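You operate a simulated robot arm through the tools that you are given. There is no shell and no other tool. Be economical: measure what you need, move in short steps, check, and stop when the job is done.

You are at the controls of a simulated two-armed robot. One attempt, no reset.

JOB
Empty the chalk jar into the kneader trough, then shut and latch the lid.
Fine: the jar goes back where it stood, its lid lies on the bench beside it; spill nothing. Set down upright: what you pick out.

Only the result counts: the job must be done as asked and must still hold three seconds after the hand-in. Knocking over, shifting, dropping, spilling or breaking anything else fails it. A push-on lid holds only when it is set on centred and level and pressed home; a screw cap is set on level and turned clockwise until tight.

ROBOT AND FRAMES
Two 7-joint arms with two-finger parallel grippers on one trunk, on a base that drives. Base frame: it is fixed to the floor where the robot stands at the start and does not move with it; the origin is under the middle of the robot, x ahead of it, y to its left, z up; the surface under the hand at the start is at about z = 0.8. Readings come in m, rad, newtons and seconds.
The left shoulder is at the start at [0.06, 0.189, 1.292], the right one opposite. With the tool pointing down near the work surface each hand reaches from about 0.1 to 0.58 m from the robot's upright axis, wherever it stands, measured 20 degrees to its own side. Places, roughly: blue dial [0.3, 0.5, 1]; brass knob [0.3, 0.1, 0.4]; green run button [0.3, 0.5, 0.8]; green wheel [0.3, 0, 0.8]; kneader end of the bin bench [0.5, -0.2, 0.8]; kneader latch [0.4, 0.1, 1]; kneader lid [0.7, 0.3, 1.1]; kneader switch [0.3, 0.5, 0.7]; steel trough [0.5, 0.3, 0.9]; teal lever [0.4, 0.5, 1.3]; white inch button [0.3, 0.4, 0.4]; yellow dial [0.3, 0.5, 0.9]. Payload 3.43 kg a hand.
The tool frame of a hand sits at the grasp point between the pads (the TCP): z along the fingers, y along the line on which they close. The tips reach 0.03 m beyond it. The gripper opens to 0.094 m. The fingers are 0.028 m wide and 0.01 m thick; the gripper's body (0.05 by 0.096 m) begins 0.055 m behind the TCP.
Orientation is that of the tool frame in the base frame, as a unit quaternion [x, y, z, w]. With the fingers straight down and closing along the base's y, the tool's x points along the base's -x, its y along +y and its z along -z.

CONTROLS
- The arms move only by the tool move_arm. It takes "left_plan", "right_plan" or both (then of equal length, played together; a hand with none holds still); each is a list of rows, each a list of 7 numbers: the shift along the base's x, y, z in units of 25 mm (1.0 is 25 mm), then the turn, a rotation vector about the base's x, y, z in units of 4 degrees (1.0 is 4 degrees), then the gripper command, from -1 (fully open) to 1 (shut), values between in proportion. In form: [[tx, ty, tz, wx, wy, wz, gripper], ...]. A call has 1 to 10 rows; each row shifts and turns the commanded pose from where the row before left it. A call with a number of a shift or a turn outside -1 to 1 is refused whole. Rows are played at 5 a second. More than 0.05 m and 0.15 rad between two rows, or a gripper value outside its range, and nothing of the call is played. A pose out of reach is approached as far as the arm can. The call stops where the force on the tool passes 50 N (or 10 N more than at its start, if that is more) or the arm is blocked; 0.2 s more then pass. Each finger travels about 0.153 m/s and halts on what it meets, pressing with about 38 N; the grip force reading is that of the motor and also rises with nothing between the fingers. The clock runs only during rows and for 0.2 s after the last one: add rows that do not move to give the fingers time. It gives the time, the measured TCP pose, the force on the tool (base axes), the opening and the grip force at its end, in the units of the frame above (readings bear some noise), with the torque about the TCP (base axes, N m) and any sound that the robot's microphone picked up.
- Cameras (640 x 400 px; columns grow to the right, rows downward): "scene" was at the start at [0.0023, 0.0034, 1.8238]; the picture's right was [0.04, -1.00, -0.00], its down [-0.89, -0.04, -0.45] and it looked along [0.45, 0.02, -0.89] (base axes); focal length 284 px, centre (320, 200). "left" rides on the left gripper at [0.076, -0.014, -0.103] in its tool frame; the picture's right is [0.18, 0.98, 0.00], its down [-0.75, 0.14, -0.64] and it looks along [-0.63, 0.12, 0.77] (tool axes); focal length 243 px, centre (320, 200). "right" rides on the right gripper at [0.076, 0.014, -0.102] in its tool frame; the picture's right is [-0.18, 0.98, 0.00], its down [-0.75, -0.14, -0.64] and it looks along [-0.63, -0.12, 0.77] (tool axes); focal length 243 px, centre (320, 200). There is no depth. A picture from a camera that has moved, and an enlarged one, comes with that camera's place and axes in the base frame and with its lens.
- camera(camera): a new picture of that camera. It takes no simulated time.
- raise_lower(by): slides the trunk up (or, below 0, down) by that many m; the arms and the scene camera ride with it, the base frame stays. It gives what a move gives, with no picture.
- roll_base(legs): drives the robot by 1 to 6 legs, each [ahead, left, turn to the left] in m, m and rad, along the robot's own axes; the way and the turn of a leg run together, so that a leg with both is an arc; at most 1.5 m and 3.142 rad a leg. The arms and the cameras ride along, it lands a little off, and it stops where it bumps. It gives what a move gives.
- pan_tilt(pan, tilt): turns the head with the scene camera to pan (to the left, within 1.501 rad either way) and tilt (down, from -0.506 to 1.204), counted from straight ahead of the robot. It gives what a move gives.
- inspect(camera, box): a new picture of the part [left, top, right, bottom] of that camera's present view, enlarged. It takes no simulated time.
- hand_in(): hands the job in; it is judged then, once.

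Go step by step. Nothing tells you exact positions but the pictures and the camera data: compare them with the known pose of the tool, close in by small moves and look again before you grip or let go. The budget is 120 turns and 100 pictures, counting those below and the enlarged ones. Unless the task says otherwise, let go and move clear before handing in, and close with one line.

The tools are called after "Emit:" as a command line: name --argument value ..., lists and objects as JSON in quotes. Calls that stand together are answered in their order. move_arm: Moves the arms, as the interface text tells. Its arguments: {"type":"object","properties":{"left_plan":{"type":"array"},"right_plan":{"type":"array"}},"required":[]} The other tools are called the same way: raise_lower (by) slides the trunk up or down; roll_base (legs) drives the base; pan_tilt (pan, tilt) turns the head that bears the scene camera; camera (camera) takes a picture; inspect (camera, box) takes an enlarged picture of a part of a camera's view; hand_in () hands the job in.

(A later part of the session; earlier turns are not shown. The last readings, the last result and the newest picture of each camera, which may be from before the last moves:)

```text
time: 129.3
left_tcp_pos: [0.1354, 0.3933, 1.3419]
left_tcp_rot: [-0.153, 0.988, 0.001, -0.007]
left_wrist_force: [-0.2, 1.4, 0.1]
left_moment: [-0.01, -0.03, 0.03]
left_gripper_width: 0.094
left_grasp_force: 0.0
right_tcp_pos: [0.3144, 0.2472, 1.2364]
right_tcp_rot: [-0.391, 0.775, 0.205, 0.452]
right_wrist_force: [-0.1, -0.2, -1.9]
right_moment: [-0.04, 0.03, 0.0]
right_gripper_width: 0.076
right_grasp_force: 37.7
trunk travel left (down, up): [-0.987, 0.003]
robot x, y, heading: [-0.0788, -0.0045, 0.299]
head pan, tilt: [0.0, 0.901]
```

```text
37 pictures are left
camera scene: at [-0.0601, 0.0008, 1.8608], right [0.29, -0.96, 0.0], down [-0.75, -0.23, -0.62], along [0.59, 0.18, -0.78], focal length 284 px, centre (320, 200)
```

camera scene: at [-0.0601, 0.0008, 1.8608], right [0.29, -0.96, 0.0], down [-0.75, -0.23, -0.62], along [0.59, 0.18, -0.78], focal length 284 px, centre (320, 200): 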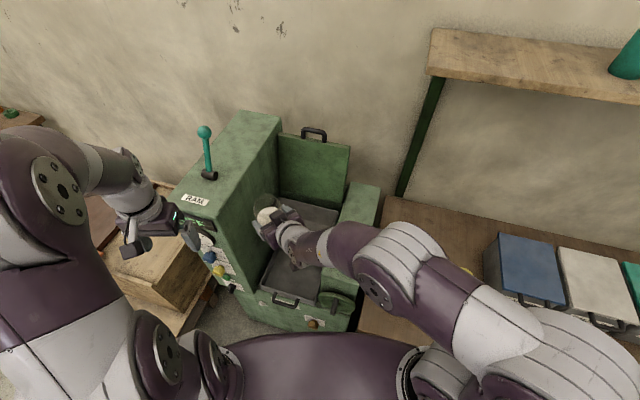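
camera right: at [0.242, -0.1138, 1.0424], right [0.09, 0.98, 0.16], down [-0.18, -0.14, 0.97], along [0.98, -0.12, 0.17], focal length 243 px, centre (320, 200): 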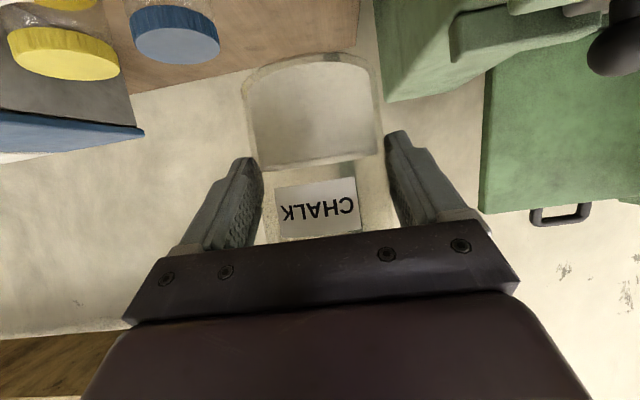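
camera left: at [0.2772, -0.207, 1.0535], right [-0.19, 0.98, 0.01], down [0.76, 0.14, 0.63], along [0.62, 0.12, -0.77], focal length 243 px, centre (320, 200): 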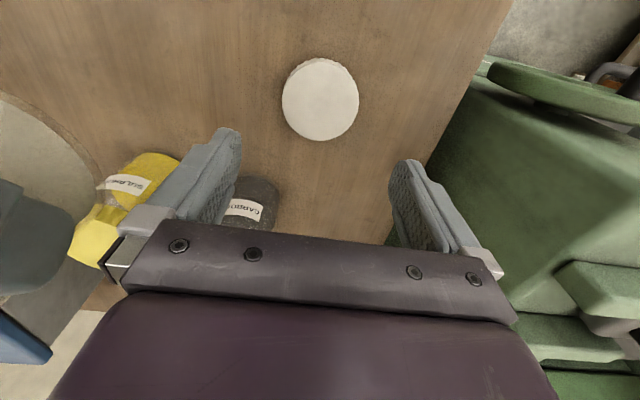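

Good. Now extend the jar over the trough centre at (0.49, 0.21).

Emit:
move_arm --right_plan '[[0.88, -0.19, -0.2, 0, 0, 0, 0.8], [0.88, -0.19, -0.3, 0, 0, 0, 0.8], [0.88, -0.19, -0.4, 0, 0, 0, 0.8], [0.88, -0.19, -0.4, 0, 0, 0, 0.8], [0.88, -0.19, -0.4, 0, 0, 0, 0.8], [0.88, -0.19, -0.4, 0, 0, 0, 0.8], [0.88, -0.19, -0.4, 0, 0, 0, 0.8], [0.88, -0.19, -0.4, 0, 0, 0, 0.8], [0, 0, 0, 0, 0, 0, 0.8]]'

Emit:
inspect --camera "scene" --box '[220, 120, 412, 320]'

Emit:
camera --camera "right"

```text
time: 131.3
left_tcp_pos: [0.1357, 0.3942, 1.3419]
left_tcp_rot: [-0.153, 0.988, 0.002, -0.006]
left_wrist_force: [-0.3, -0.3, -0.6]
left_moment: [-0.01, -0.01, 0.0]
left_gripper_width: 0.0943
left_grasp_force: 0.1
right_tcp_pos: [0.3377, 0.2655, 1.2278]
right_tcp_rot: [-0.39, 0.776, 0.202, 0.453]
right_wrist_force: [-1.0, 1.2, -2.9]
right_moment: [-0.12, 0.07, -0.03]
right_gripper_width: 0.0755
right_grasp_force: 38.1
right hand out of reach, approached as far as the arm can: row 1, 2, 3, 4, 5, 6, 7, 8
trunk travel left (down, up): [-0.987, 0.003]
robot x, y, heading: [-0.075, -0.0023, 0.303]
head pan, tilt: [0.0, 0.901]
```

```text
2.00 times, centred on (316, 220) of scene
camera zoom: at [-0.0609, 0.0008, 1.8608], right [0.29, -0.96, 0.0], down [-0.75, -0.23, -0.62], along [0.59, 0.18, -0.78], focal length 567 px, centre (328, 160)
```

zoom: 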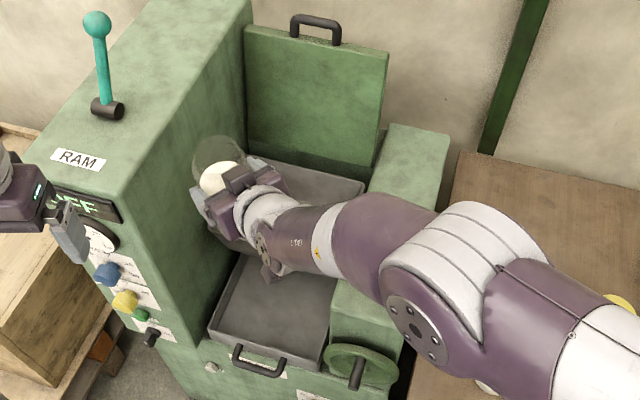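

```text
35 pictures are left
camera right: at [0.2493, 0.1725, 1.2155], right [-0.72, 0.68, 0.12], down [-0.02, -0.2, 0.98], along [0.69, 0.7, 0.16], focal length 243 px, centre (320, 200)
```

right: 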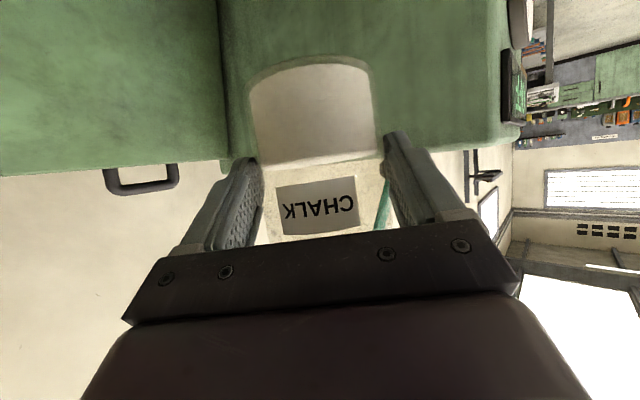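

The limit is the wrist yaw, not distance. I'll turn the hand back to align with the robot's heading while extending over the trough.

Emit:
move_arm --right_plan '[[0.2, -0.245, 0, 0, 0, -1, 0.8], [0.4, -0.245, 0, 0, 0, -1, 0.8], [0.7, -0.245, -0.3, 0, 0, -1, 0.8], [0.8, -0.245, -0.4, 0, 0, -1, 0.8], [0.8, -0.245, -0.4, 0, 0, -1, 0.8], [0.8, -0.245, -0.4, 0, 0, -1, 0.8], [0.8, -0.245, -0.4, 0, 0, -1, 0.8], [0.8, -0.245, -0.4, 0, 0, -1, 0.8], [0.8, -0.245, -0.4, 0, 0, -1, 0.8], [0, 0, 0, 0, 0, 0, 0.8]]'

Emit:
inspect --camera "scene" --box '[220, 120, 412, 320]'

```text
time: 133.6
left_tcp_pos: [0.1348, 0.3931, 1.3419]
left_tcp_rot: [-0.153, 0.988, 0.001, -0.006]
left_wrist_force: [0.2, 0.6, -0.6]
left_moment: [0.01, 0.02, 0.01]
left_gripper_width: 0.0941
left_grasp_force: 0.1
right_tcp_pos: [0.4906, 0.2081, 1.1596]
right_tcp_rot: [-0.132, 0.857, 0.055, 0.494]
right_wrist_force: [0.3, -0.2, -2.2]
right_moment: [0.0, 0.05, -0.01]
right_gripper_width: 0.0756
right_grasp_force: 37.7
trunk travel left (down, up): [-0.987, 0.003]
robot x, y, heading: [-0.0735, -0.0035, 0.3]
head pan, tilt: [0.0, 0.901]
```

```text
2.00 times, centred on (316, 220) of scene
camera zoom: at [-0.0606, 0.001, 1.8608], right [0.29, -0.96, 0.0], down [-0.75, -0.23, -0.62], along [0.59, 0.18, -0.78], focal length 567 px, centre (328, 160)
```

zoom: 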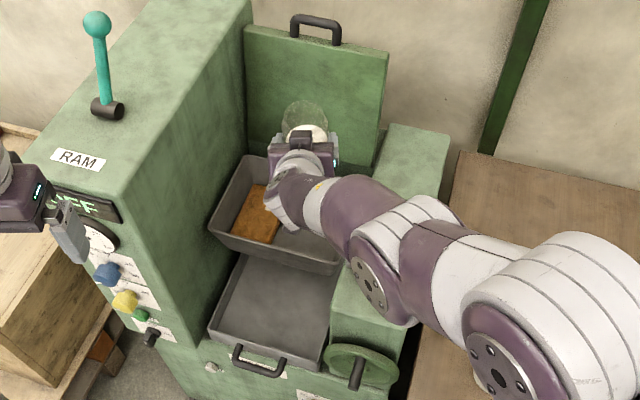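

The jar is over the trough. I'll roll the hand about its own axis so the mouth tips to the left (+y), lowering to about z = 1.085 as I go.

Emit:
move_arm --right_plan '[[0, 0, -0.3, -0.826, -0.259, 0.5, 0.8], [0, 0, -0.3, -0.826, -0.259, 0.5, 0.8], [0, 0, -0.3, -0.826, -0.259, 0.5, 0.8], [0, 0, -0.3, -0.826, -0.259, 0.5, 0.8], [0, 0, -0.3, -0.826, -0.259, 0.5, 0.8], [0, 0, -0.3, -0.826, -0.259, 0.5, 0.8], [0, 0, -0.3, -0.826, -0.259, 0.5, 0.8], [0, 0, -0.3, -0.826, -0.259, 0.5, 0.8], [0, 0, -0.3, -0.826, -0.259, 0.5, 0.8], [0, 0, -0.3, -0.826, -0.259, 0.5, 0.8]]'

Emit:
inspect --camera "scene" --box '[220, 120, 412, 320]'

Emit:
camera --camera "left"

```text
time: 135.8
left_tcp_pos: [0.1361, 0.3949, 1.3412]
left_tcp_rot: [-0.152, 0.988, 0.002, -0.007]
left_wrist_force: [0.7, 0.2, 0.0]
left_moment: [0.0, 0.03, -0.02]
left_gripper_width: 0.0943
left_grasp_force: 0.1
right_tcp_pos: [0.4905, 0.208, 1.085]
right_tcp_rot: [-0.416, 0.754, -0.118, 0.493]
right_wrist_force: [-0.4, 0.0, -2.5]
right_moment: [-0.04, 0.01, -0.02]
right_gripper_width: 0.0752
right_grasp_force: 37.9
trunk travel left (down, up): [-0.987, 0.003]
robot x, y, heading: [-0.0755, -0.0036, 0.303]
head pan, tilt: [0.0, 0.901]
```

```text
2.00 times, centred on (316, 220) of scene
camera zoom: at [-0.06, 0.0014, 1.8608], right [0.29, -0.96, 0.0], down [-0.75, -0.23, -0.62], along [0.59, 0.18, -0.78], focal length 567 px, centre (328, 160)
```

zoom: 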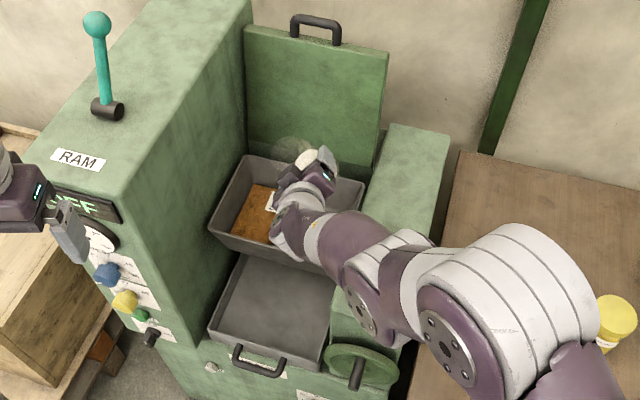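

```text
32 pictures are left
camera left: at [0.0684, 0.3576, 1.4444], right [-0.47, 0.88, 0.01], down [0.68, 0.36, 0.63], along [0.56, 0.3, -0.77], focal length 243 px, centre (320, 200)
```

left: 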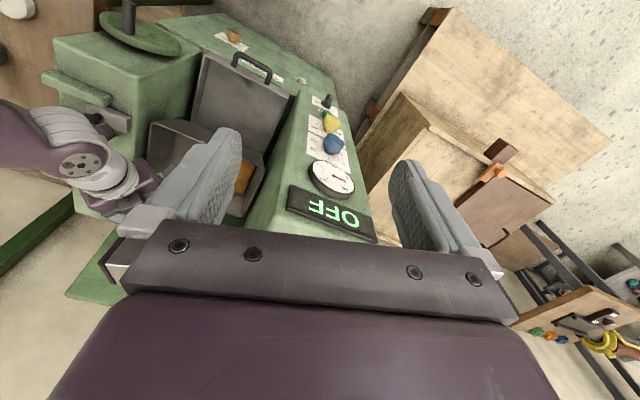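

Roll is working. Continue 40° more.

Emit:
move_arm --right_plan '[[0, 0.05, 0, -0.826, -0.259, 0.5, 0.8], [0, 0.05, 0, -0.826, -0.259, 0.5, 0.8], [0, 0.05, 0, -0.826, -0.259, 0.5, 0.8], [0, 0, 0, -0.826, -0.259, 0.5, 0.8], [0, 0, 0, -0.826, -0.259, 0.5, 0.8], [0, 0, 0, -0.826, -0.259, 0.5, 0.8], [0, 0, 0, -0.826, -0.259, 0.5, 0.8], [0, 0, 0, -0.826, -0.259, 0.5, 0.8], [0, 0, 0, -0.826, -0.259, 0.5, 0.8], [0, 0, 0, -0.826, -0.259, 0.5, 0.8]]'

Emit:
inspect --camera "scene" --box '[256, 160, 384, 240]'

```text
time: 137.9
left_tcp_pos: [0.1349, 0.3934, 1.3412]
left_tcp_rot: [-0.153, 0.988, 0.002, -0.007]
left_wrist_force: [-0.4, 0.2, 0.0]
left_moment: [0.0, 0.05, 0.0]
left_gripper_width: 0.094
left_grasp_force: 0.0
right_tcp_pos: [0.491, 0.2127, 1.0846]
right_tcp_rot: [0.649, -0.561, 0.277, -0.433]
right_wrist_force: [0.4, 0.1, -2.3]
right_moment: [-0.03, 0.03, 0.02]
right_gripper_width: 0.0753
right_grasp_force: 38.0
trunk travel left (down, up): [-0.987, 0.003]
robot x, y, heading: [-0.0733, -0.0059, 0.303]
head pan, tilt: [0.0, 0.901]
```

```text
5.00 times, centred on (320, 200) of scene
camera zoom: at [-0.0603, 0.0012, 1.8608], right [0.29, -0.96, 0.0], down [-0.75, -0.23, -0.62], along [0.59, 0.18, -0.78], focal length 1418 px, centre (320, 200)
```

zoom: 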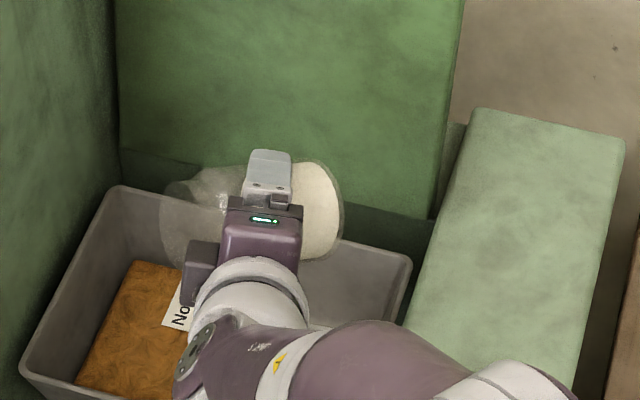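

The mouth is over the trough at about (0.485, 0.265). Continuing the roll so the chalk pours.

Emit:
move_arm --right_plan '[[0, 0, -0.1, -0.826, -0.259, 0.5, 0.8], [0, 0, -0.1, -0.826, -0.259, 0.5, 0.8], [0, 0, -0.1, -0.826, -0.259, 0.5, 0.8], [0, 0, -0.1, -0.826, -0.259, 0.5, 0.8], [0, 0, -0.1, -0.826, -0.259, 0.5, 0.8], [0, 0, -0.1, -0.826, -0.259, 0.5, 0.8], [0, 0, 0, -0.826, -0.259, 0.5, 0.8], [0, 0, 0, -0.826, -0.259, 0.5, 0.8], [0, 0, 0, -0.826, -0.259, 0.5, 0.8], [0, 0, 0, -0.826, -0.259, 0.5, 0.8]]'

Emit:
inspect --camera "scene" --box '[256, 160, 384, 240]'

```text
time: 140.2
left_tcp_pos: [0.1356, 0.3936, 1.342]
left_tcp_rot: [-0.153, 0.988, 0.002, -0.007]
left_wrist_force: [-1.9, -0.4, 0.4]
left_moment: [0.0, -0.01, -0.02]
left_gripper_width: 0.0942
left_grasp_force: 0.0
right_tcp_pos: [0.4918, 0.2129, 1.0698]
right_tcp_rot: [0.804, -0.3, 0.401, -0.322]
right_wrist_force: [-0.5, 0.1, -2.7]
right_moment: [-0.03, 0.03, 0.02]
right_gripper_width: 0.0754
right_grasp_force: 38.5
trunk travel left (down, up): [-0.987, 0.003]
robot x, y, heading: [-0.0758, -0.0045, 0.295]
head pan, tilt: [0.0, 0.901]
```

```text
5.00 times, centred on (320, 200) of scene
camera zoom: at [-0.0603, 0.0012, 1.8608], right [0.29, -0.96, 0.0], down [-0.75, -0.23, -0.62], along [0.59, 0.18, -0.78], focal length 1418 px, centre (320, 200)
```

zoom: 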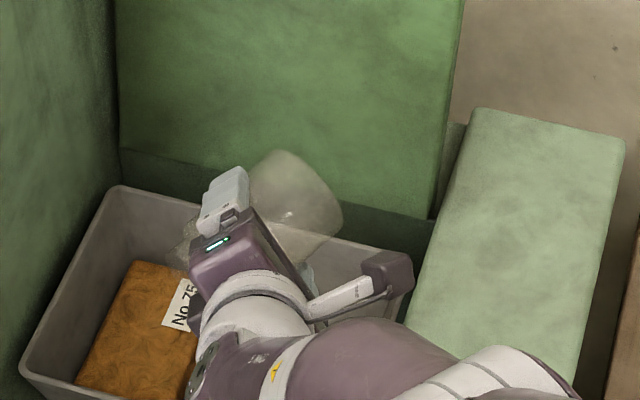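

The chalk seems to be running out. I'll roll further and lift the pitch slightly for a full emptying, then hold.

Emit:
move_arm --right_plan '[[0, 0, 0.1, -0.826, -0.259, 0.5, 0.8], [0, 0, 0.1, -0.826, -0.259, 0.5, 0.8], [0, 0, 0.1, -0.826, -0.259, 0.5, 0.8], [0, 0, 0, -0.826, -0.259, 0.5, 0.8], [0, 0, 0, -0.826, -0.259, 0.5, 0.8], [0, 0, 0, -0.826, -0.259, 0.5, 0.8], [0, 0, 0.1, 0.297, -0.95, 0, 0.8], [0, 0, 0.1, 0.297, -0.95, 0, 0.8], [0, 0, 0.1, 0.297, -0.95, 0, 0.8], [0, 0, 0, 0, 0, 0, 0.8]]'

Emit:
move_arm --right_plan '[[0, 0, 0, 0, 0, 0, 0.8], [0, 0, 0, 0, 0, 0, 0.8], [0, 0, 0, 0, 0, 0, 0.8], [0, 0, 0, 0, 0, 0, 0.8], [0, 0, 0, 0, 0, 0, 0.8], [0, 0, 0, 0, 0, 0, 0.8]]'

Emit:
inspect --camera "scene" --box '[256, 160, 384, 240]'

Emit:
camera --camera "right"

```text
time: 142.3
left_tcp_pos: [0.1363, 0.3939, 1.341]
left_tcp_rot: [-0.152, 0.988, 0.002, -0.006]
left_wrist_force: [-0.6, 0.4, 0.3]
left_moment: [0.01, -0.02, 0.02]
left_gripper_width: 0.0941
left_grasp_force: 0.1
right_tcp_pos: [0.4898, 0.2113, 1.0865]
right_tcp_rot: [0.794, -0.114, 0.531, -0.272]
right_wrist_force: [0.4, 0.3, -2.9]
right_moment: [-0.01, 0.04, 0.02]
right_gripper_width: 0.0752
right_grasp_force: 37.9
trunk travel left (down, up): [-0.987, 0.003]
robot x, y, heading: [-0.0724, -0.0039, 0.297]
head pan, tilt: [0.0, 0.901]
```

```text
time: 143.8
left_tcp_pos: [0.1356, 0.3938, 1.3423]
left_tcp_rot: [-0.153, 0.988, 0.002, -0.006]
left_wrist_force: [0.3, 0.9, 0.6]
left_moment: [-0.02, 0.02, 0.01]
left_gripper_width: 0.094
left_grasp_force: 0.0
right_tcp_pos: [0.4901, 0.2127, 1.0839]
right_tcp_rot: [0.794, -0.113, 0.532, -0.272]
right_wrist_force: [-0.3, 0.9, -3.4]
right_moment: [-0.04, 0.06, -0.01]
right_gripper_width: 0.0754
right_grasp_force: 38.0
trunk travel left (down, up): [-0.987, 0.003]
robot x, y, heading: [-0.0759, -0.0038, 0.295]
head pan, tilt: [0.0, 0.901]
```

```text
5.00 times, centred on (320, 200) of scene
camera zoom: at [-0.0603, 0.0012, 1.8608], right [0.29, -0.96, 0.0], down [-0.75, -0.23, -0.62], along [0.59, 0.18, -0.78], focal length 1418 px, centre (320, 200)
```

zoom: 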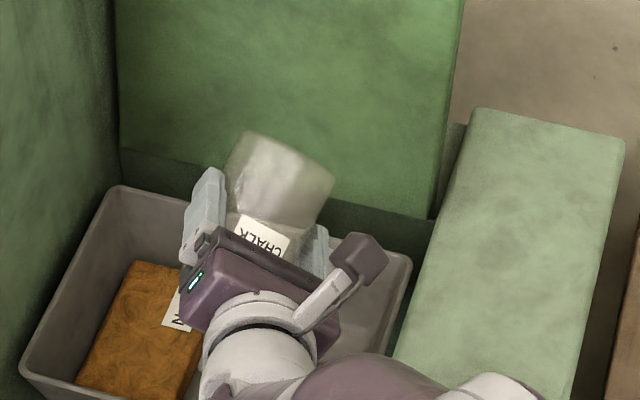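

```text
28 pictures are left
camera right: at [0.4306, 0.1323, 1.1668], right [0.03, -0.73, -0.69], down [-0.9, 0.27, -0.33], along [0.42, 0.63, -0.65], focal length 243 px, centre (320, 200)
```

right: 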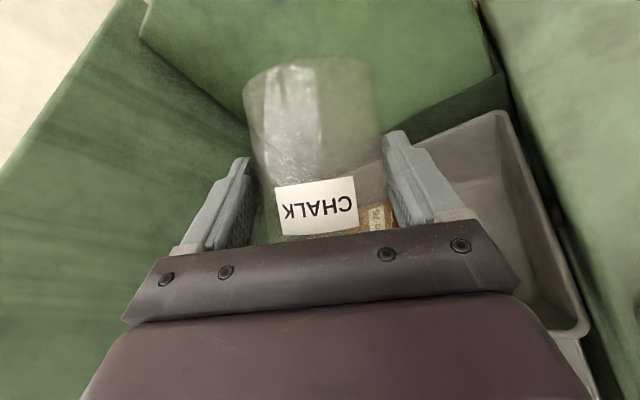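

The jar looks empty. I'll zoom to check for leftover chalk and to see the heap in the trough.

Emit:
inspect --camera "right" --box '[220, 40, 540, 240]'

```text
2.00 times, centred on (380, 140) of right
camera zoom: at [0.4306, 0.1323, 1.1668], right [0.03, -0.73, -0.69], down [-0.9, 0.27, -0.33], along [0.42, 0.63, -0.65], focal length 485 px, centre (200, 320)
```

zoom: 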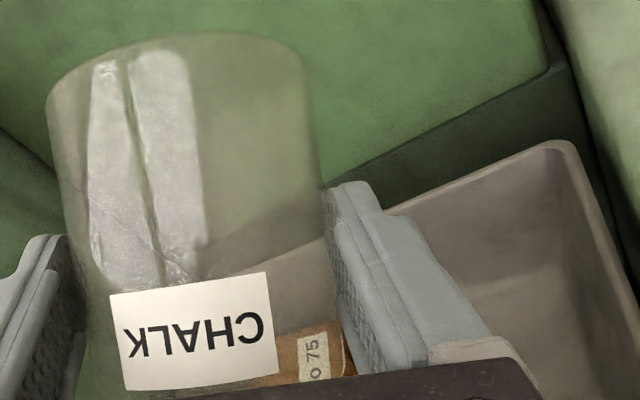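

The jar is empty. Rolling it back upright over the trough.

Emit:
move_arm --right_plan '[[0, 0, 0.3, -0.297, 0.95, 0, 0.8], [0, 0, 0.3, -0.297, 0.95, 0, 0.8], [0, 0, 0.3, -0.297, 0.95, 0, 0.8], [0, 0, 0.2, 0.826, 0.259, -0.5, 0.8], [0, 0, 0.2, 0.826, 0.259, -0.5, 0.8], [0, 0, 0, 0.826, 0.259, -0.5, 0.8], [0, 0, 0, 0.826, 0.259, -0.5, 0.8], [0, 0, 0, 0.826, 0.259, -0.5, 0.8], [0, 0, 0, 0.826, 0.259, -0.5, 0.8]]'

Emit:
move_arm --right_plan '[[0, 0, 0, 0.826, 0.259, -0.5, 0.8], [0, 0, 0, 0.826, 0.259, -0.5, 0.8], [0, 0, 0, 0.826, 0.259, -0.5, 0.8], [0, 0, 0, 0.826, 0.259, -0.5, 0.8], [0, 0, 0, 0.826, 0.259, -0.5, 0.8], [0, 0, 0, 0.826, 0.259, -0.5, 0.8], [0, 0, 0, 0.826, 0.259, -0.5, 0.8], [0, 0, 0, 0.826, 0.259, -0.5, 0.8], [0, 0, 0, 0.826, 0.259, -0.5, 0.8], [0, 0, 0, 0.826, 0.259, -0.5, 0.8]]'

Emit:
move_arm --right_plan '[[0, 0, 0, 0.826, 0.259, -0.5, 0.8], [0, 0, 0, 0.826, 0.259, -0.5, 0.8], [0, 0, 0, 0.826, 0.259, -0.5, 0.8], [0, 0, 0, 0.826, 0.259, -0.5, 0.8], [0, 0, 0, 0.826, 0.259, -0.5, 0.8], [0, 0, 0, 0.826, 0.259, -0.5, 0.8], [0, 0, 0, 0.826, 0.259, -0.5, 0.8], [0, 0, 0, 0.826, 0.259, -0.5, 0.8], [0, 0, 0, 0.826, 0.259, -0.5, 0.8], [0, 0, 0, 0.826, 0.259, -0.5, 0.8]]'

Emit:
move_arm --right_plan '[[0, 0, 0.2, 0.826, 0.259, -0.5, 0.8], [0, 0, 0.3, 0.826, 0.259, -0.5, 0.8], [0, 0, 0.3, 0.826, 0.259, -0.5, 0.8], [0, 0, 0.3, 0.826, 0.259, -0.5, 0.8], [0, 0, 0.3, 0.826, 0.259, -0.5, 0.8], [0, 0, 0.3, 0.826, 0.259, -0.5, 0.8], [0, 0, 0.3, 0.826, 0.259, -0.5, 0.8], [0, 0, 0.3, 0.826, 0.259, -0.5, 0.8], [0, 0, 0, 0.826, 0.259, -0.5, 0.8], [0, 0, 0, 0.826, 0.259, -0.5, 0.8]]'

Emit:
camera --camera "right"

Emit:
inspect --camera "scene" --box '[220, 140, 380, 290]'

```text
time: 145.8
left_tcp_pos: [0.1348, 0.3934, 1.3417]
left_tcp_rot: [-0.153, 0.988, 0.001, -0.007]
left_wrist_force: [1.0, 0.8, 0.2]
left_moment: [0.0, 0.02, 0.0]
left_gripper_width: 0.0938
left_grasp_force: 0.0
right_tcp_pos: [0.4919, 0.2115, 1.1169]
right_tcp_rot: [0.803, -0.301, 0.401, -0.322]
right_wrist_force: [0.5, -0.6, -2.5]
right_moment: [-0.03, 0.05, 0.04]
right_gripper_width: 0.0752
right_grasp_force: 38.2
trunk travel left (down, up): [-0.987, 0.003]
robot x, y, heading: [-0.0729, -0.0042, 0.301]
head pan, tilt: [0.0, 0.901]
```

```text
time: 147.9
left_tcp_pos: [0.1347, 0.3937, 1.3418]
left_tcp_rot: [-0.153, 0.988, 0.002, -0.007]
left_wrist_force: [-0.3, 0.3, 1.4]
left_moment: [-0.02, 0.01, 0.0]
left_gripper_width: 0.0939
left_grasp_force: 0.0
right_tcp_pos: [0.4903, 0.2123, 1.1168]
right_tcp_rot: [0.648, -0.561, 0.276, -0.435]
right_wrist_force: [-0.3, -0.2, -2.9]
right_moment: [0.0, 0.06, -0.02]
right_gripper_width: 0.075
right_grasp_force: 38.1
trunk travel left (down, up): [-0.987, 0.003]
robot x, y, heading: [-0.0771, -0.0033, 0.295]
head pan, tilt: [0.0, 0.901]
```

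```text
time: 150.2
left_tcp_pos: [0.1351, 0.3938, 1.3419]
left_tcp_rot: [-0.153, 0.988, 0.001, -0.006]
left_wrist_force: [0.4, 0.1, -1.1]
left_moment: [0.01, 0.0, 0.0]
left_gripper_width: 0.094
left_grasp_force: 0.0
right_tcp_pos: [0.4915, 0.2125, 1.1182]
right_tcp_rot: [-0.416, 0.755, -0.118, 0.493]
right_wrist_force: [0.5, -0.1, -3.6]
right_moment: [-0.02, 0.06, -0.02]
right_gripper_width: 0.0753
right_grasp_force: 38.5
trunk travel left (down, up): [-0.987, 0.003]
robot x, y, heading: [-0.0735, -0.0045, 0.303]
head pan, tilt: [0.0, 0.901]
```

```text
time: 152.3
left_tcp_pos: [0.1352, 0.394, 1.3416]
left_tcp_rot: [-0.153, 0.988, 0.001, -0.007]
left_wrist_force: [0.1, 0.0, 0.1]
left_moment: [-0.04, -0.01, 0.01]
left_gripper_width: 0.0942
left_grasp_force: 0.1
right_tcp_pos: [0.4915, 0.2114, 1.1748]
right_tcp_rot: [-0.133, 0.858, 0.055, 0.493]
right_wrist_force: [-0.2, -0.3, -2.3]
right_moment: [-0.04, 0.06, 0.03]
right_gripper_width: 0.0752
right_grasp_force: 38.6
trunk travel left (down, up): [-0.987, 0.003]
robot x, y, heading: [-0.0778, -0.007, 0.297]
head pan, tilt: [0.0, 0.901]
```

```text
26 pictures are left
camera right: at [0.3661, 0.189, 1.1614], right [-0.19, 0.97, 0.12], down [-0.13, -0.15, 0.98], along [0.97, 0.17, 0.16], focal length 243 px, centre (320, 200)
```

right: 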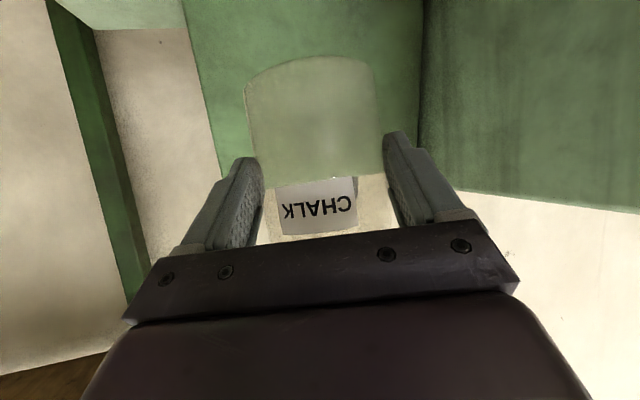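

```text
2.67 times, centred on (300, 215) of scene
camera zoom: at [-0.0602, 0.0012, 1.8608], right [0.29, -0.96, 0.0], down [-0.75, -0.23, -0.62], along [0.59, 0.18, -0.78], focal length 756 px, centre (373, 160)
```

zoom: 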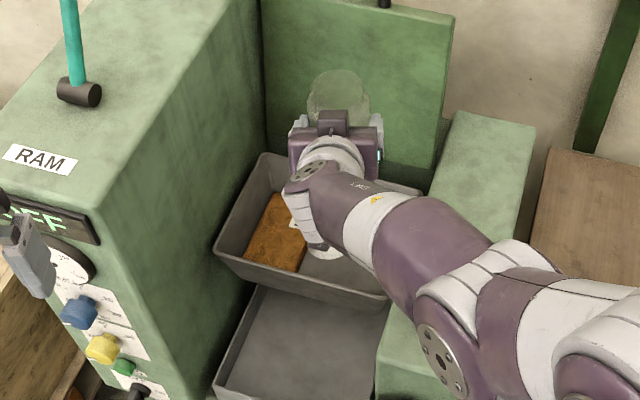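

The jar is upright and empty. Next: retract and raise it, turn the base back, and drive to the jar's bench place.

Emit:
move_arm --right_plan '[[-1, 0, 0.4, 0, 0, 0, 0.8], [-1, 0, 0.4, 0, 0, 0, 0.8], [-1, 0, 0.3, 0, 0, 0, 0.8], [-1, 0, 0, 0, 0, 0, 0.8]]'

Emit:
roll_base --legs '[[0, 0, -0.3], [-0.08, 0, 0]]'

Emit:
camera --camera "scene"

```text
time: 153.3
left_tcp_pos: [0.1353, 0.3934, 1.3418]
left_tcp_rot: [-0.153, 0.988, 0.003, -0.007]
left_wrist_force: [-0.2, 1.3, -0.3]
left_moment: [-0.02, -0.04, -0.02]
left_gripper_width: 0.094
left_grasp_force: 0.2
right_tcp_pos: [0.3884, 0.2141, 1.203]
right_tcp_rot: [-0.132, 0.858, 0.054, 0.493]
right_wrist_force: [0.4, -0.2, -2.6]
right_moment: [-0.02, 0.02, 0.04]
right_gripper_width: 0.075
right_grasp_force: 37.7
trunk travel left (down, up): [-0.987, 0.003]
robot x, y, heading: [-0.0734, -0.0038, 0.301]
head pan, tilt: [0.0, 0.901]
```

```text
time: 155.4
left_tcp_pos: [0.1696, 0.3137, 1.3405]
left_tcp_rot: [-0.002, 1.0, 0.002, -0.01]
left_wrist_force: [0.5, 0.4, -1.3]
left_moment: [-0.04, 0.0, 0.0]
left_gripper_width: 0.0941
left_grasp_force: 0.1
right_tcp_pos: [0.3584, 0.066, 1.1986]
right_tcp_rot: [-0.002, 0.869, -0.02, 0.494]
right_wrist_force: [1.0, 0.2, -2.5]
right_moment: [0.01, 0.05, 0.01]
right_gripper_width: 0.0751
right_grasp_force: 38.0
trunk travel left (down, up): [-0.987, 0.003]
robot x, y, heading: [-0.1571, -0.0063, -0.008]
head pan, tilt: [0.0, 0.901]
```

```text
24 pictures are left
camera scene: at [-0.1327, -0.0031, 1.8606], right [0.0, -1.0, 0.0], down [-0.79, 0.0, -0.62], along [0.62, 0.0, -0.79], focal length 284 px, centre (320, 200)
```

scene: 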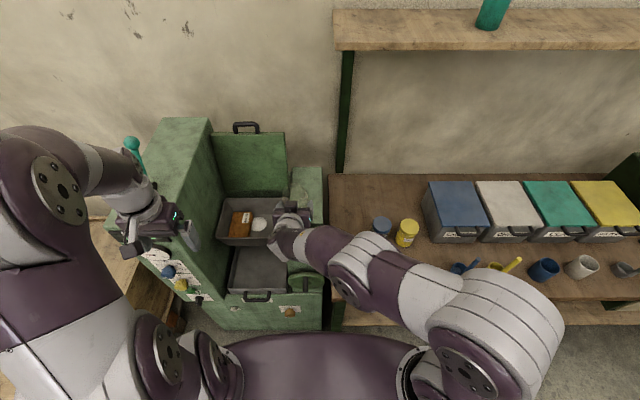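

The white heap of chalk is in the trough. Moving the jar over its original spot.

Emit:
move_arm --right_plan '[[0.3, -0.96, 0, 0.26, -0.1, 0.12, 0.8], [0.5, -0.96, 0, 0.26, -0.09, 0.12, 0.8], [0.5, -0.96, 0, 0, 0, 0, 0.8], [0.6, -0.96, -0.4, 0, 0, 0, 0.8], [0.6, -0.96, -0.7, 0, 0, 0, 0.8], [0.6, -0.96, -0.8, 0, 0, 0, 0.8], [0.6, -0.96, -0.8, 0, 0, 0, 0.8], [0.6, -0.96, -0.8, 0, 0, 0, 0.8], [0, 0, 0, 0, 0, 0, 0.8]]'

Emit:
camera --camera "right"

Emit:
inspect --camera "scene" --box '[200, 160, 440, 310]'

```text
time: 157.4
left_tcp_pos: [0.1624, 0.3133, 1.3428]
left_tcp_rot: [-0.002, 1.0, 0.003, -0.007]
left_wrist_force: [0.4, -1.2, 0.1]
left_moment: [0.01, 0.0, -0.02]
left_gripper_width: 0.0938
left_grasp_force: 0.1
right_tcp_pos: [0.458, -0.1286, 1.1145]
right_tcp_rot: [0.0, 0.865, 0.0, 0.502]
right_wrist_force: [-1.5, 0.1, -2.4]
right_moment: [0.0, 0.08, 0.02]
right_gripper_width: 0.0751
right_grasp_force: 37.9
trunk travel left (down, up): [-0.987, 0.003]
robot x, y, heading: [-0.1584, -0.0053, -0.005]
head pan, tilt: [0.0, 0.901]
```

```text
23 pictures are left
camera right: at [0.3321, -0.1149, 1.1009], right [0.09, 0.98, 0.16], down [-0.18, -0.14, 0.97], along [0.98, -0.12, 0.17], focal length 243 px, centre (320, 200)
```

right: 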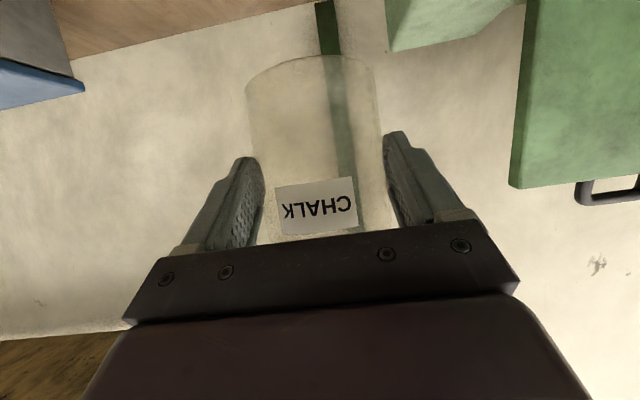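

```text
2.67 times, centred on (320, 235) of scene
camera zoom: at [-0.1431, -0.0031, 1.8608], right [0.0, -1.0, 0.0], down [-0.78, 0.0, -0.62], along [0.62, 0.0, -0.78], focal length 756 px, centre (320, 107)
```

zoom: 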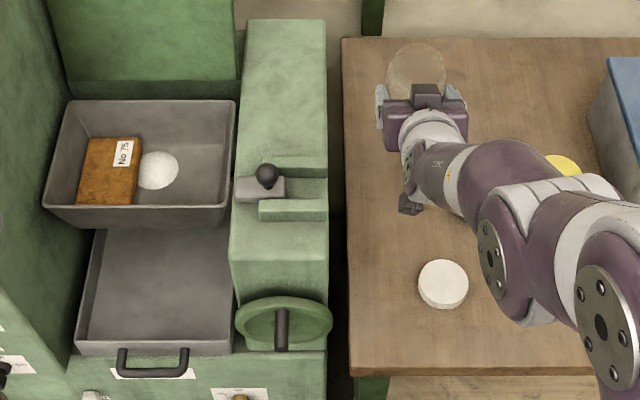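

The chalk heap is in the trough and the cap lies on the bench. I'll correct x/y and descend with the trunk in two steps.

Emit:
move_arm --right_plan '[[0.36, 0.06, 0, 0, 0, 0, 0.8], [0, 0, 0, 0, 0, 0, 0.8]]'

Emit:
raise_lower --by -0.16

Emit:
camera --camera "scene"

```text
time: 158.0
left_tcp_pos: [0.161, 0.3128, 1.341]
left_tcp_rot: [-0.002, 1.0, 0.002, -0.006]
left_wrist_force: [0.2, -0.2, -0.2]
left_moment: [0.01, -0.01, -0.01]
left_gripper_width: 0.0939
left_grasp_force: 0.2
right_tcp_pos: [0.4682, -0.1272, 1.1155]
right_tcp_rot: [-0.001, 0.865, 0.0, 0.502]
right_wrist_force: [-0.8, -0.1, -3.1]
right_moment: [-0.03, 0.1, 0.02]
right_gripper_width: 0.0753
right_grasp_force: 38.1
trunk travel left (down, up): [-0.987, 0.003]
robot x, y, heading: [-0.1585, -0.0074, -0.001]
head pan, tilt: [0.0, 0.901]
```

```text
time: 159.8
left_tcp_pos: [0.1614, 0.3129, 1.1828]
left_tcp_rot: [-0.003, 1.0, 0.002, -0.006]
left_wrist_force: [0.2, 0.1, 0.4]
left_moment: [0.05, 0.0, 0.01]
left_gripper_width: 0.094
left_grasp_force: 0.1
right_tcp_pos: [0.4681, -0.1276, 0.9571]
right_tcp_rot: [0.0, 0.865, 0.001, 0.502]
right_wrist_force: [0.8, -0.4, -2.5]
right_moment: [0.01, 0.05, 0.03]
right_gripper_width: 0.0753
right_grasp_force: 38.0
trunk travel left (down, up): [-0.827, 0.163]
robot x, y, heading: [-0.1598, -0.0044, -0.007]
head pan, tilt: [0.0, 0.901]
```

```text
21 pictures are left
camera scene: at [-0.1426, -0.0035, 1.7008], right [0.0, -1.0, 0.0], down [-0.78, 0.0, -0.62], along [0.62, 0.0, -0.78], focal length 284 px, centre (320, 200)
```

scene: 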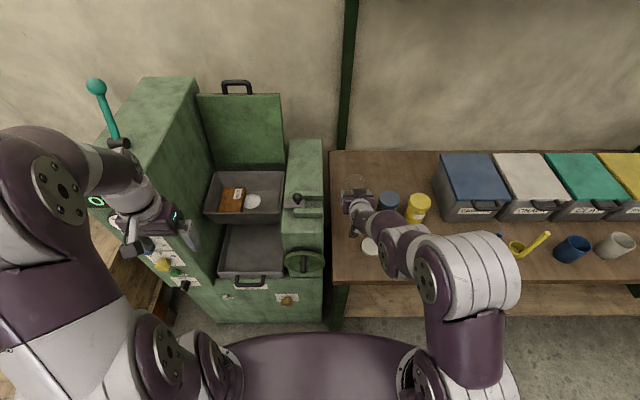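

Clearances look fine. Lower almost to the bench, then set down gently with the arm.

Emit:
raise_lower --by -0.09

Emit:
move_arm --right_plan '[[-0.03, 0.03, -0.1, 0, 0, 0, 0.8], [0, 0, -0.1, 0, 0, 0, 0.8], [0, 0, 0, 0, 0, 0, 0.8]]'

Emit:
camera --camera "right"

```text
time: 161.1
left_tcp_pos: [0.1609, 0.3124, 1.0923]
left_tcp_rot: [-0.002, 1.0, 0.003, -0.006]
left_wrist_force: [0.1, 0.2, 0.1]
left_moment: [-0.01, -0.03, 0.02]
left_gripper_width: 0.0939
left_grasp_force: 0.2
right_tcp_pos: [0.4675, -0.1275, 0.8653]
right_tcp_rot: [0.0, 0.864, 0.0, 0.503]
right_wrist_force: [-0.2, 0.3, -2.3]
right_moment: [-0.02, 0.09, -0.01]
right_gripper_width: 0.0752
right_grasp_force: 37.8
trunk travel left (down, up): [-0.737, 0.253]
robot x, y, heading: [-0.1586, -0.0057, -0.007]
head pan, tilt: [0.0, 0.901]
```

```text
time: 161.9
left_tcp_pos: [0.1621, 0.313, 1.0923]
left_tcp_rot: [-0.002, 1.0, 0.003, -0.006]
left_wrist_force: [0.1, 0.6, 0.2]
left_moment: [0.02, -0.03, 0.01]
left_gripper_width: 0.0943
left_grasp_force: 0.0
right_tcp_pos: [0.4686, -0.1262, 0.8614]
right_tcp_rot: [0.0, 0.864, 0.0, 0.503]
right_wrist_force: [0.6, -0.7, 2.2]
right_moment: [-0.01, 0.11, 0.04]
right_gripper_width: 0.0753
right_grasp_force: 38.4
trunk travel left (down, up): [-0.737, 0.253]
robot x, y, heading: [-0.1553, -0.0019, -0.008]
head pan, tilt: [0.0, 0.901]
```

```text
20 pictures are left
camera right: at [0.3417, -0.1124, 0.8465], right [0.09, 0.98, 0.16], down [-0.19, -0.14, 0.97], along [0.98, -0.12, 0.17], focal length 243 px, centre (320, 200)
```

right: 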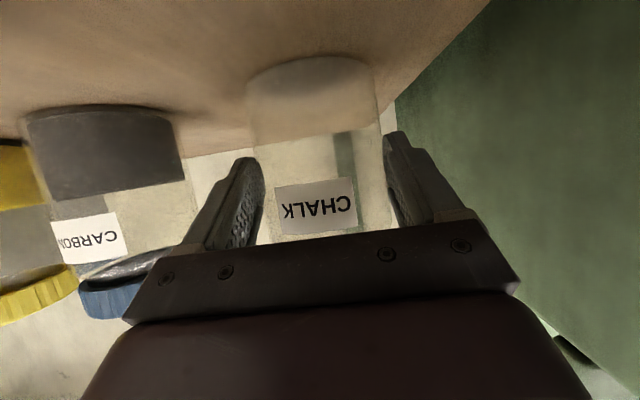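

Contact is beginning. A touch lower, then open slowly.

Emit:
move_arm --right_plan '[[0, 0, -0.06, 0, 0, 0, 0.8], [0, 0, 0, 0, 0, 0, 0.8]]'

Emit:
move_arm --right_plan '[[0, 0, 0, 0, 0, 0, -0.3], [0, 0, 0, 0, 0, 0, -0.66], [0, 0, 0, 0, 0, 0, -0.75], [0, 0, 0, 0, 0, 0, -0.85], [0, 0, 0, 0, 0, 0, -1], [0, 0, 0, 0, 0, 0, -1]]'

Emit:
camera --camera "right"

```text
time: 162.5
left_tcp_pos: [0.1609, 0.3134, 1.0933]
left_tcp_rot: [-0.002, 1.0, 0.003, -0.005]
left_wrist_force: [-0.1, 0.1, 1.0]
left_moment: [0.05, 0.01, -0.01]
left_gripper_width: 0.094
left_grasp_force: 0.2
right_tcp_pos: [0.4683, -0.1268, 0.8603]
right_tcp_rot: [0.0, 0.863, 0.0, 0.505]
right_wrist_force: [3.4, -0.6, 12.1]
right_moment: [-0.04, 0.12, 0.01]
right_gripper_width: 0.0749
right_grasp_force: 38.6
trunk travel left (down, up): [-0.737, 0.253]
robot x, y, heading: [-0.1589, -0.0056, -0.007]
head pan, tilt: [0.0, 0.901]
```

```text
time: 163.9
left_tcp_pos: [0.1614, 0.313, 1.0921]
left_tcp_rot: [-0.002, 1.0, 0.002, -0.007]
left_wrist_force: [1.0, -0.8, 0.6]
left_moment: [0.01, 0.01, 0.04]
left_gripper_width: 0.0938
left_grasp_force: 0.1
right_tcp_pos: [0.4671, -0.1263, 0.8573]
right_tcp_rot: [0.0, 0.865, 0.0, 0.502]
right_wrist_force: [-0.5, 1.0, 0.5]
right_moment: [-0.03, 0.0, 0.0]
right_gripper_width: 0.0938
right_grasp_force: 0.0
trunk travel left (down, up): [-0.737, 0.253]
robot x, y, heading: [-0.1575, -0.0048, -0.011]
head pan, tilt: [0.0, 0.901]
```

```text
19 pictures are left
camera right: at [0.3408, -0.1128, 0.8441], right [0.09, 0.98, 0.16], down [-0.18, -0.14, 0.97], along [0.98, -0.12, 0.17], focal length 243 px, centre (320, 200)
```

right: 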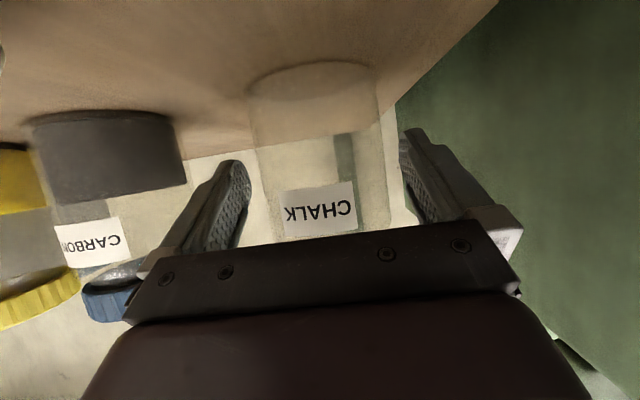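

Jar released, upright. I'll centre the fingers slightly and raise straight up with the trunk.

Emit:
move_arm --right_plan '[[0, -0.08, 0, 0, 0, 0, -1], [0, 0, 0, 0, 0, 0, -1]]'

Emit:
raise_lower --by 0.24

Emit:
camera --camera "scene"

```text
time: 164.5
left_tcp_pos: [0.1613, 0.3129, 1.0913]
left_tcp_rot: [-0.002, 1.0, 0.003, -0.006]
left_wrist_force: [0.1, -0.3, -0.3]
left_moment: [0.0, 0.05, 0.0]
left_gripper_width: 0.0943
left_grasp_force: 0.0
right_tcp_pos: [0.4672, -0.1273, 0.8588]
right_tcp_rot: [0.0, 0.865, -0.001, 0.502]
right_wrist_force: [0.4, -0.1, -0.9]
right_moment: [-0.02, 0.01, -0.01]
right_gripper_width: 0.094
right_grasp_force: 0.1
trunk travel left (down, up): [-0.737, 0.253]
robot x, y, heading: [-0.159, -0.0032, -0.01]
head pan, tilt: [0.0, 0.901]
```

```text
time: 167.0
left_tcp_pos: [0.1612, 0.312, 1.3321]
left_tcp_rot: [-0.002, 1.0, 0.001, -0.006]
left_wrist_force: [0.2, -0.4, -0.7]
left_moment: [0.01, 0.0, 0.02]
left_gripper_width: 0.0941
left_grasp_force: 0.1
right_tcp_pos: [0.4663, -0.1288, 1.0995]
right_tcp_rot: [-0.001, 0.865, 0.001, 0.502]
right_wrist_force: [0.6, 0.1, -0.5]
right_moment: [-0.01, 0.05, 0.01]
right_gripper_width: 0.0939
right_grasp_force: 0.1
trunk travel left (down, up): [-0.977, 0.013]
robot x, y, heading: [-0.1605, -0.0025, -0.004]
head pan, tilt: [0.0, 0.901]
```

```text
18 pictures are left
camera scene: at [-0.1428, -0.0034, 1.8508], right [0.0, -1.0, 0.0], down [-0.78, 0.0, -0.62], along [0.62, 0.0, -0.78], focal length 284 px, centre (320, 200)
```

scene: 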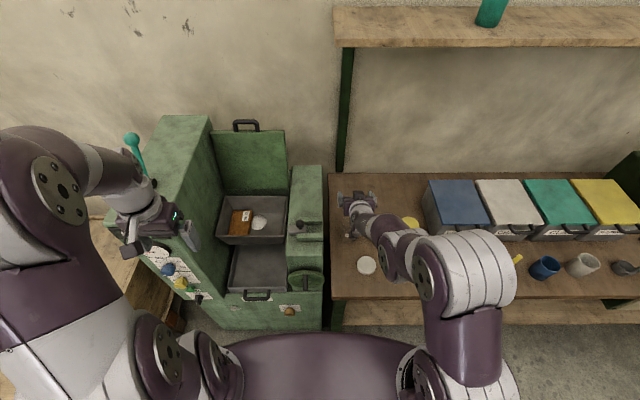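

Jar and cap are in place. Now the lid: I'll retract the right arm, start yawing the left hand by 90° so it can grip the handle bar, and drive in closer.

Emit:
move_arm --right_plan '[[-0.2, 0, 1, 0, 0, 0, -1], [-1, -0.2, 0.8, 0, 0, 0, -1], [-1, -0.4, 0, 0, 0, 0, -1], [-1, -0.6, 0, 0, 0, 0, -1], [-1, -0.6, 0, 0, 0, 0, -1], [0, -0.6, 0, 0, 0, 0, -1], [0, -0.6, 0, 0, 0, 0, -1], [0, 0, 0, 0, 0, 0, -1], [0, 0, 0, 0, 0, 0, -1], [0, 0, 0, 0, 0, 0, -1]]' --left_plan '[[0.2, -0.2, 0.1, 0, 0, 1, -1], [0.2, -0.2, 0.1, 0, 0, 1, -1], [0.2, -0.2, 0.1, 0, 0, 1, -1], [0.2, -0.2, 0.1, 0, 0, 1, -1], [0.2, -0.2, 0.1, 0, 0, 1, -1], [0.2, -0.2, 0.1, 0, 0, 1, -1], [0.2, -0.2, 0.1, 0, 0, 1, -1], [0.2, -0.2, 0.1, 0, 0, 1, -1], [0.2, -0.2, 0.1, 0, 0, 1, -1], [0.2, -0.2, 0.1, 0, 0, 1, -1]]'

Emit:
move_arm --left_plan '[[0.2, 0, 0, 0, 0, 1, -1], [0.2, 0, 0, 0, 0, 1, -1], [0.2, 0, 0, 0, 0, 1, -1], [0.2, 0, 0, 0, 0, 1, -1], [0.2, 0, 0, 0, 0, 1, -1], [0.2, 0, 0, 0, 0, 1, -1], [0.2, 0, 0, 0, 0, 1, -1], [0.2, 0, 0, 0, 0, 1, -1], [0.2, 0, 0, 0, 0, 1, -1], [0.2, 0, 0, 0, 0, 1, -1]]'

Emit:
move_arm --left_plan '[[0, 0, 0, 0, 0, 1, -1], [0, 0, 0, 0, 0, 1, -1], [0, 0, 0, 0, 0, 0.4, -1], [0.3, 0, 0.3, 0, -1, 0, -1], [0.3, 0, 0.3, 0, -1, 0, -1], [0.3, 0, 0.3, 0, -1, 0, -1], [0.3, 0, 0.3, 0, -1, 0, -1], [0.3, 0, 0, 0, -1, 0, -1], [0.3, 0, 0, 0, -1, 0, -1], [0.3, 0, 0, 0, -1, 0, -1]]'

```text
time: 169.2
left_tcp_pos: [0.2124, 0.2621, 1.3557]
left_tcp_rot: [-0.344, 0.939, 0.001, -0.006]
left_wrist_force: [0.0, -0.5, -0.2]
left_moment: [0.01, 0.01, 0.01]
left_gripper_width: 0.094
left_grasp_force: 0.0
right_tcp_pos: [0.3732, -0.1393, 1.1544]
right_tcp_rot: [-0.001, 0.865, -0.006, 0.501]
right_wrist_force: [-0.5, -0.4, -0.2]
right_moment: [0.02, 0.01, 0.0]
right_gripper_width: 0.0941
right_grasp_force: 0.0
right hand out of reach, approached as far as the arm can: row 3, 4, 5, 6, 7
trunk travel left (down, up): [-0.977, 0.013]
robot x, y, heading: [-0.1619, -0.0086, -0.008]
head pan, tilt: [0.0, 0.901]
```

```text
time: 171.4
left_tcp_pos: [0.2614, 0.2634, 1.3565]
left_tcp_rot: [-0.644, 0.765, -0.002, -0.006]
left_wrist_force: [-0.4, -0.3, -0.6]
left_moment: [-0.04, -0.02, -0.03]
left_gripper_width: 0.0941
left_grasp_force: 0.0
right_tcp_pos: [0.3734, -0.1391, 1.1551]
right_tcp_rot: [0.0, 0.866, -0.007, 0.501]
right_wrist_force: [0.1, -0.2, 0.3]
right_moment: [-0.01, 0.0, 0.01]
right_gripper_width: 0.0939
right_grasp_force: 0.0
trunk travel left (down, up): [-0.977, 0.013]
robot x, y, heading: [-0.1582, -0.0062, -0.01]
head pan, tilt: [0.0, 0.901]
```

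```text
time: 173.6
left_tcp_pos: [0.3143, 0.2628, 1.3887]
left_tcp_rot: [-0.684, 0.688, -0.174, 0.167]
left_wrist_force: [0.0, -0.7, -0.7]
left_moment: [-0.02, 0.02, -0.01]
left_gripper_width: 0.094
left_grasp_force: 0.0
right_tcp_pos: [0.3724, -0.1385, 1.1546]
right_tcp_rot: [-0.001, 0.865, -0.007, 0.502]
right_wrist_force: [0.2, 0.4, -0.3]
right_moment: [0.03, 0.01, 0.03]
right_gripper_width: 0.0939
right_grasp_force: 0.2
trunk travel left (down, up): [-0.977, 0.013]
robot x, y, heading: [-0.1569, -0.0053, -0.002]
head pan, tilt: [0.0, 0.901]
```

The left hand is yawed and pitched. Drive forward and look at the handle.

Emit:
roll_base --legs '[[0.14, 0, 0]]'

Emit:
move_arm --left_plan '[[0.3, 0, 0, 0, -1, 0, -1], [0.3, 0, 0, 0, -1, 0, -1], [0.3, 0, 0, 0, -1, 0, -1], [0.3, 0, 0, 0, -1, 0, -1], [0.3, 0, 0, 0, 0, 0, -1], [0.3, 0, 0, 0, 0, 0, -1]]'

Emit:
camera --camera "left"

Emit:
camera --camera "scene"

```text
time: 174.9
left_tcp_pos: [0.4474, 0.2596, 1.388]
left_tcp_rot: [-0.683, 0.689, -0.174, 0.166]
left_wrist_force: [-0.2, 0.9, 0.2]
left_moment: [-0.01, 0.0, 0.02]
left_gripper_width: 0.0938
left_grasp_force: 0.0
right_tcp_pos: [0.5035, -0.1416, 1.1563]
right_tcp_rot: [0.001, 0.865, -0.008, 0.501]
right_wrist_force: [0.2, -0.7, 0.9]
right_moment: [0.03, -0.02, -0.04]
right_gripper_width: 0.094
right_grasp_force: 0.0
trunk travel left (down, up): [-0.977, 0.013]
robot x, y, heading: [-0.021, -0.0079, -0.008]
head pan, tilt: [0.0, 0.901]
```

```text
time: 176.3
left_tcp_pos: [0.4943, 0.2607, 1.3888]
left_tcp_rot: [-0.653, 0.66, -0.266, 0.26]
left_wrist_force: [-0.3, 0.0, 0.5]
left_moment: [0.01, -0.01, -0.02]
left_gripper_width: 0.0941
left_grasp_force: 0.1
right_tcp_pos: [0.5072, -0.1414, 1.1541]
right_tcp_rot: [0.001, 0.865, -0.008, 0.501]
right_wrist_force: [0.2, -0.1, -0.4]
right_moment: [0.05, -0.02, 0.01]
right_gripper_width: 0.094
right_grasp_force: 0.0
trunk travel left (down, up): [-0.977, 0.013]
robot x, y, heading: [-0.0219, -0.0025, -0.003]
head pan, tilt: [0.0, 0.901]
```

```text
17 pictures are left
camera left: at [0.4335, 0.1859, 1.4716], right [-0.71, -0.18, -0.68], down [-0.54, 0.76, 0.36], along [0.45, 0.62, -0.64], focal length 243 px, centre (320, 200)
```

left: 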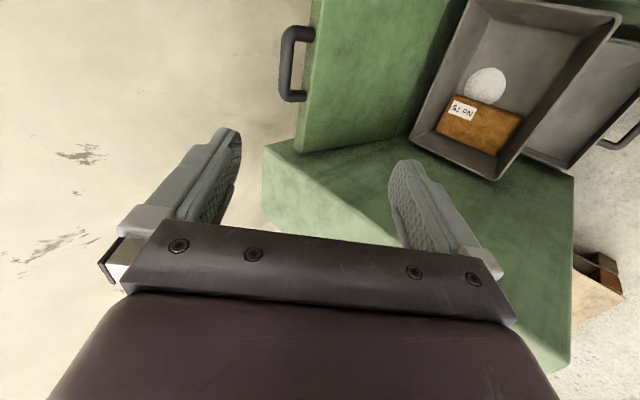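

```text
16 pictures are left
camera scene: at [-0.0072, -0.0042, 1.8508], right [-0.01, -1.0, 0.0], down [-0.78, 0.01, -0.62], along [0.62, 0.0, -0.78], focal length 284 px, centre (320, 200)
```

scene: 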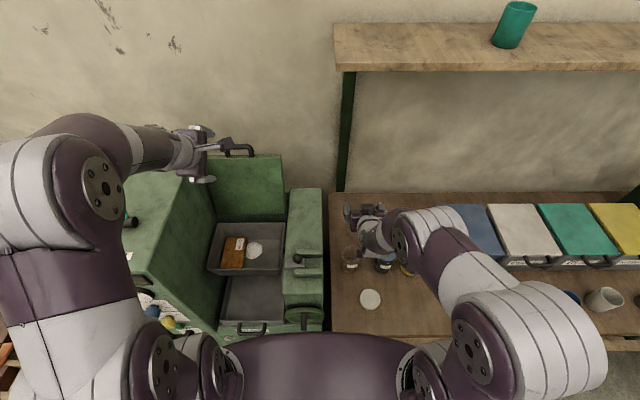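

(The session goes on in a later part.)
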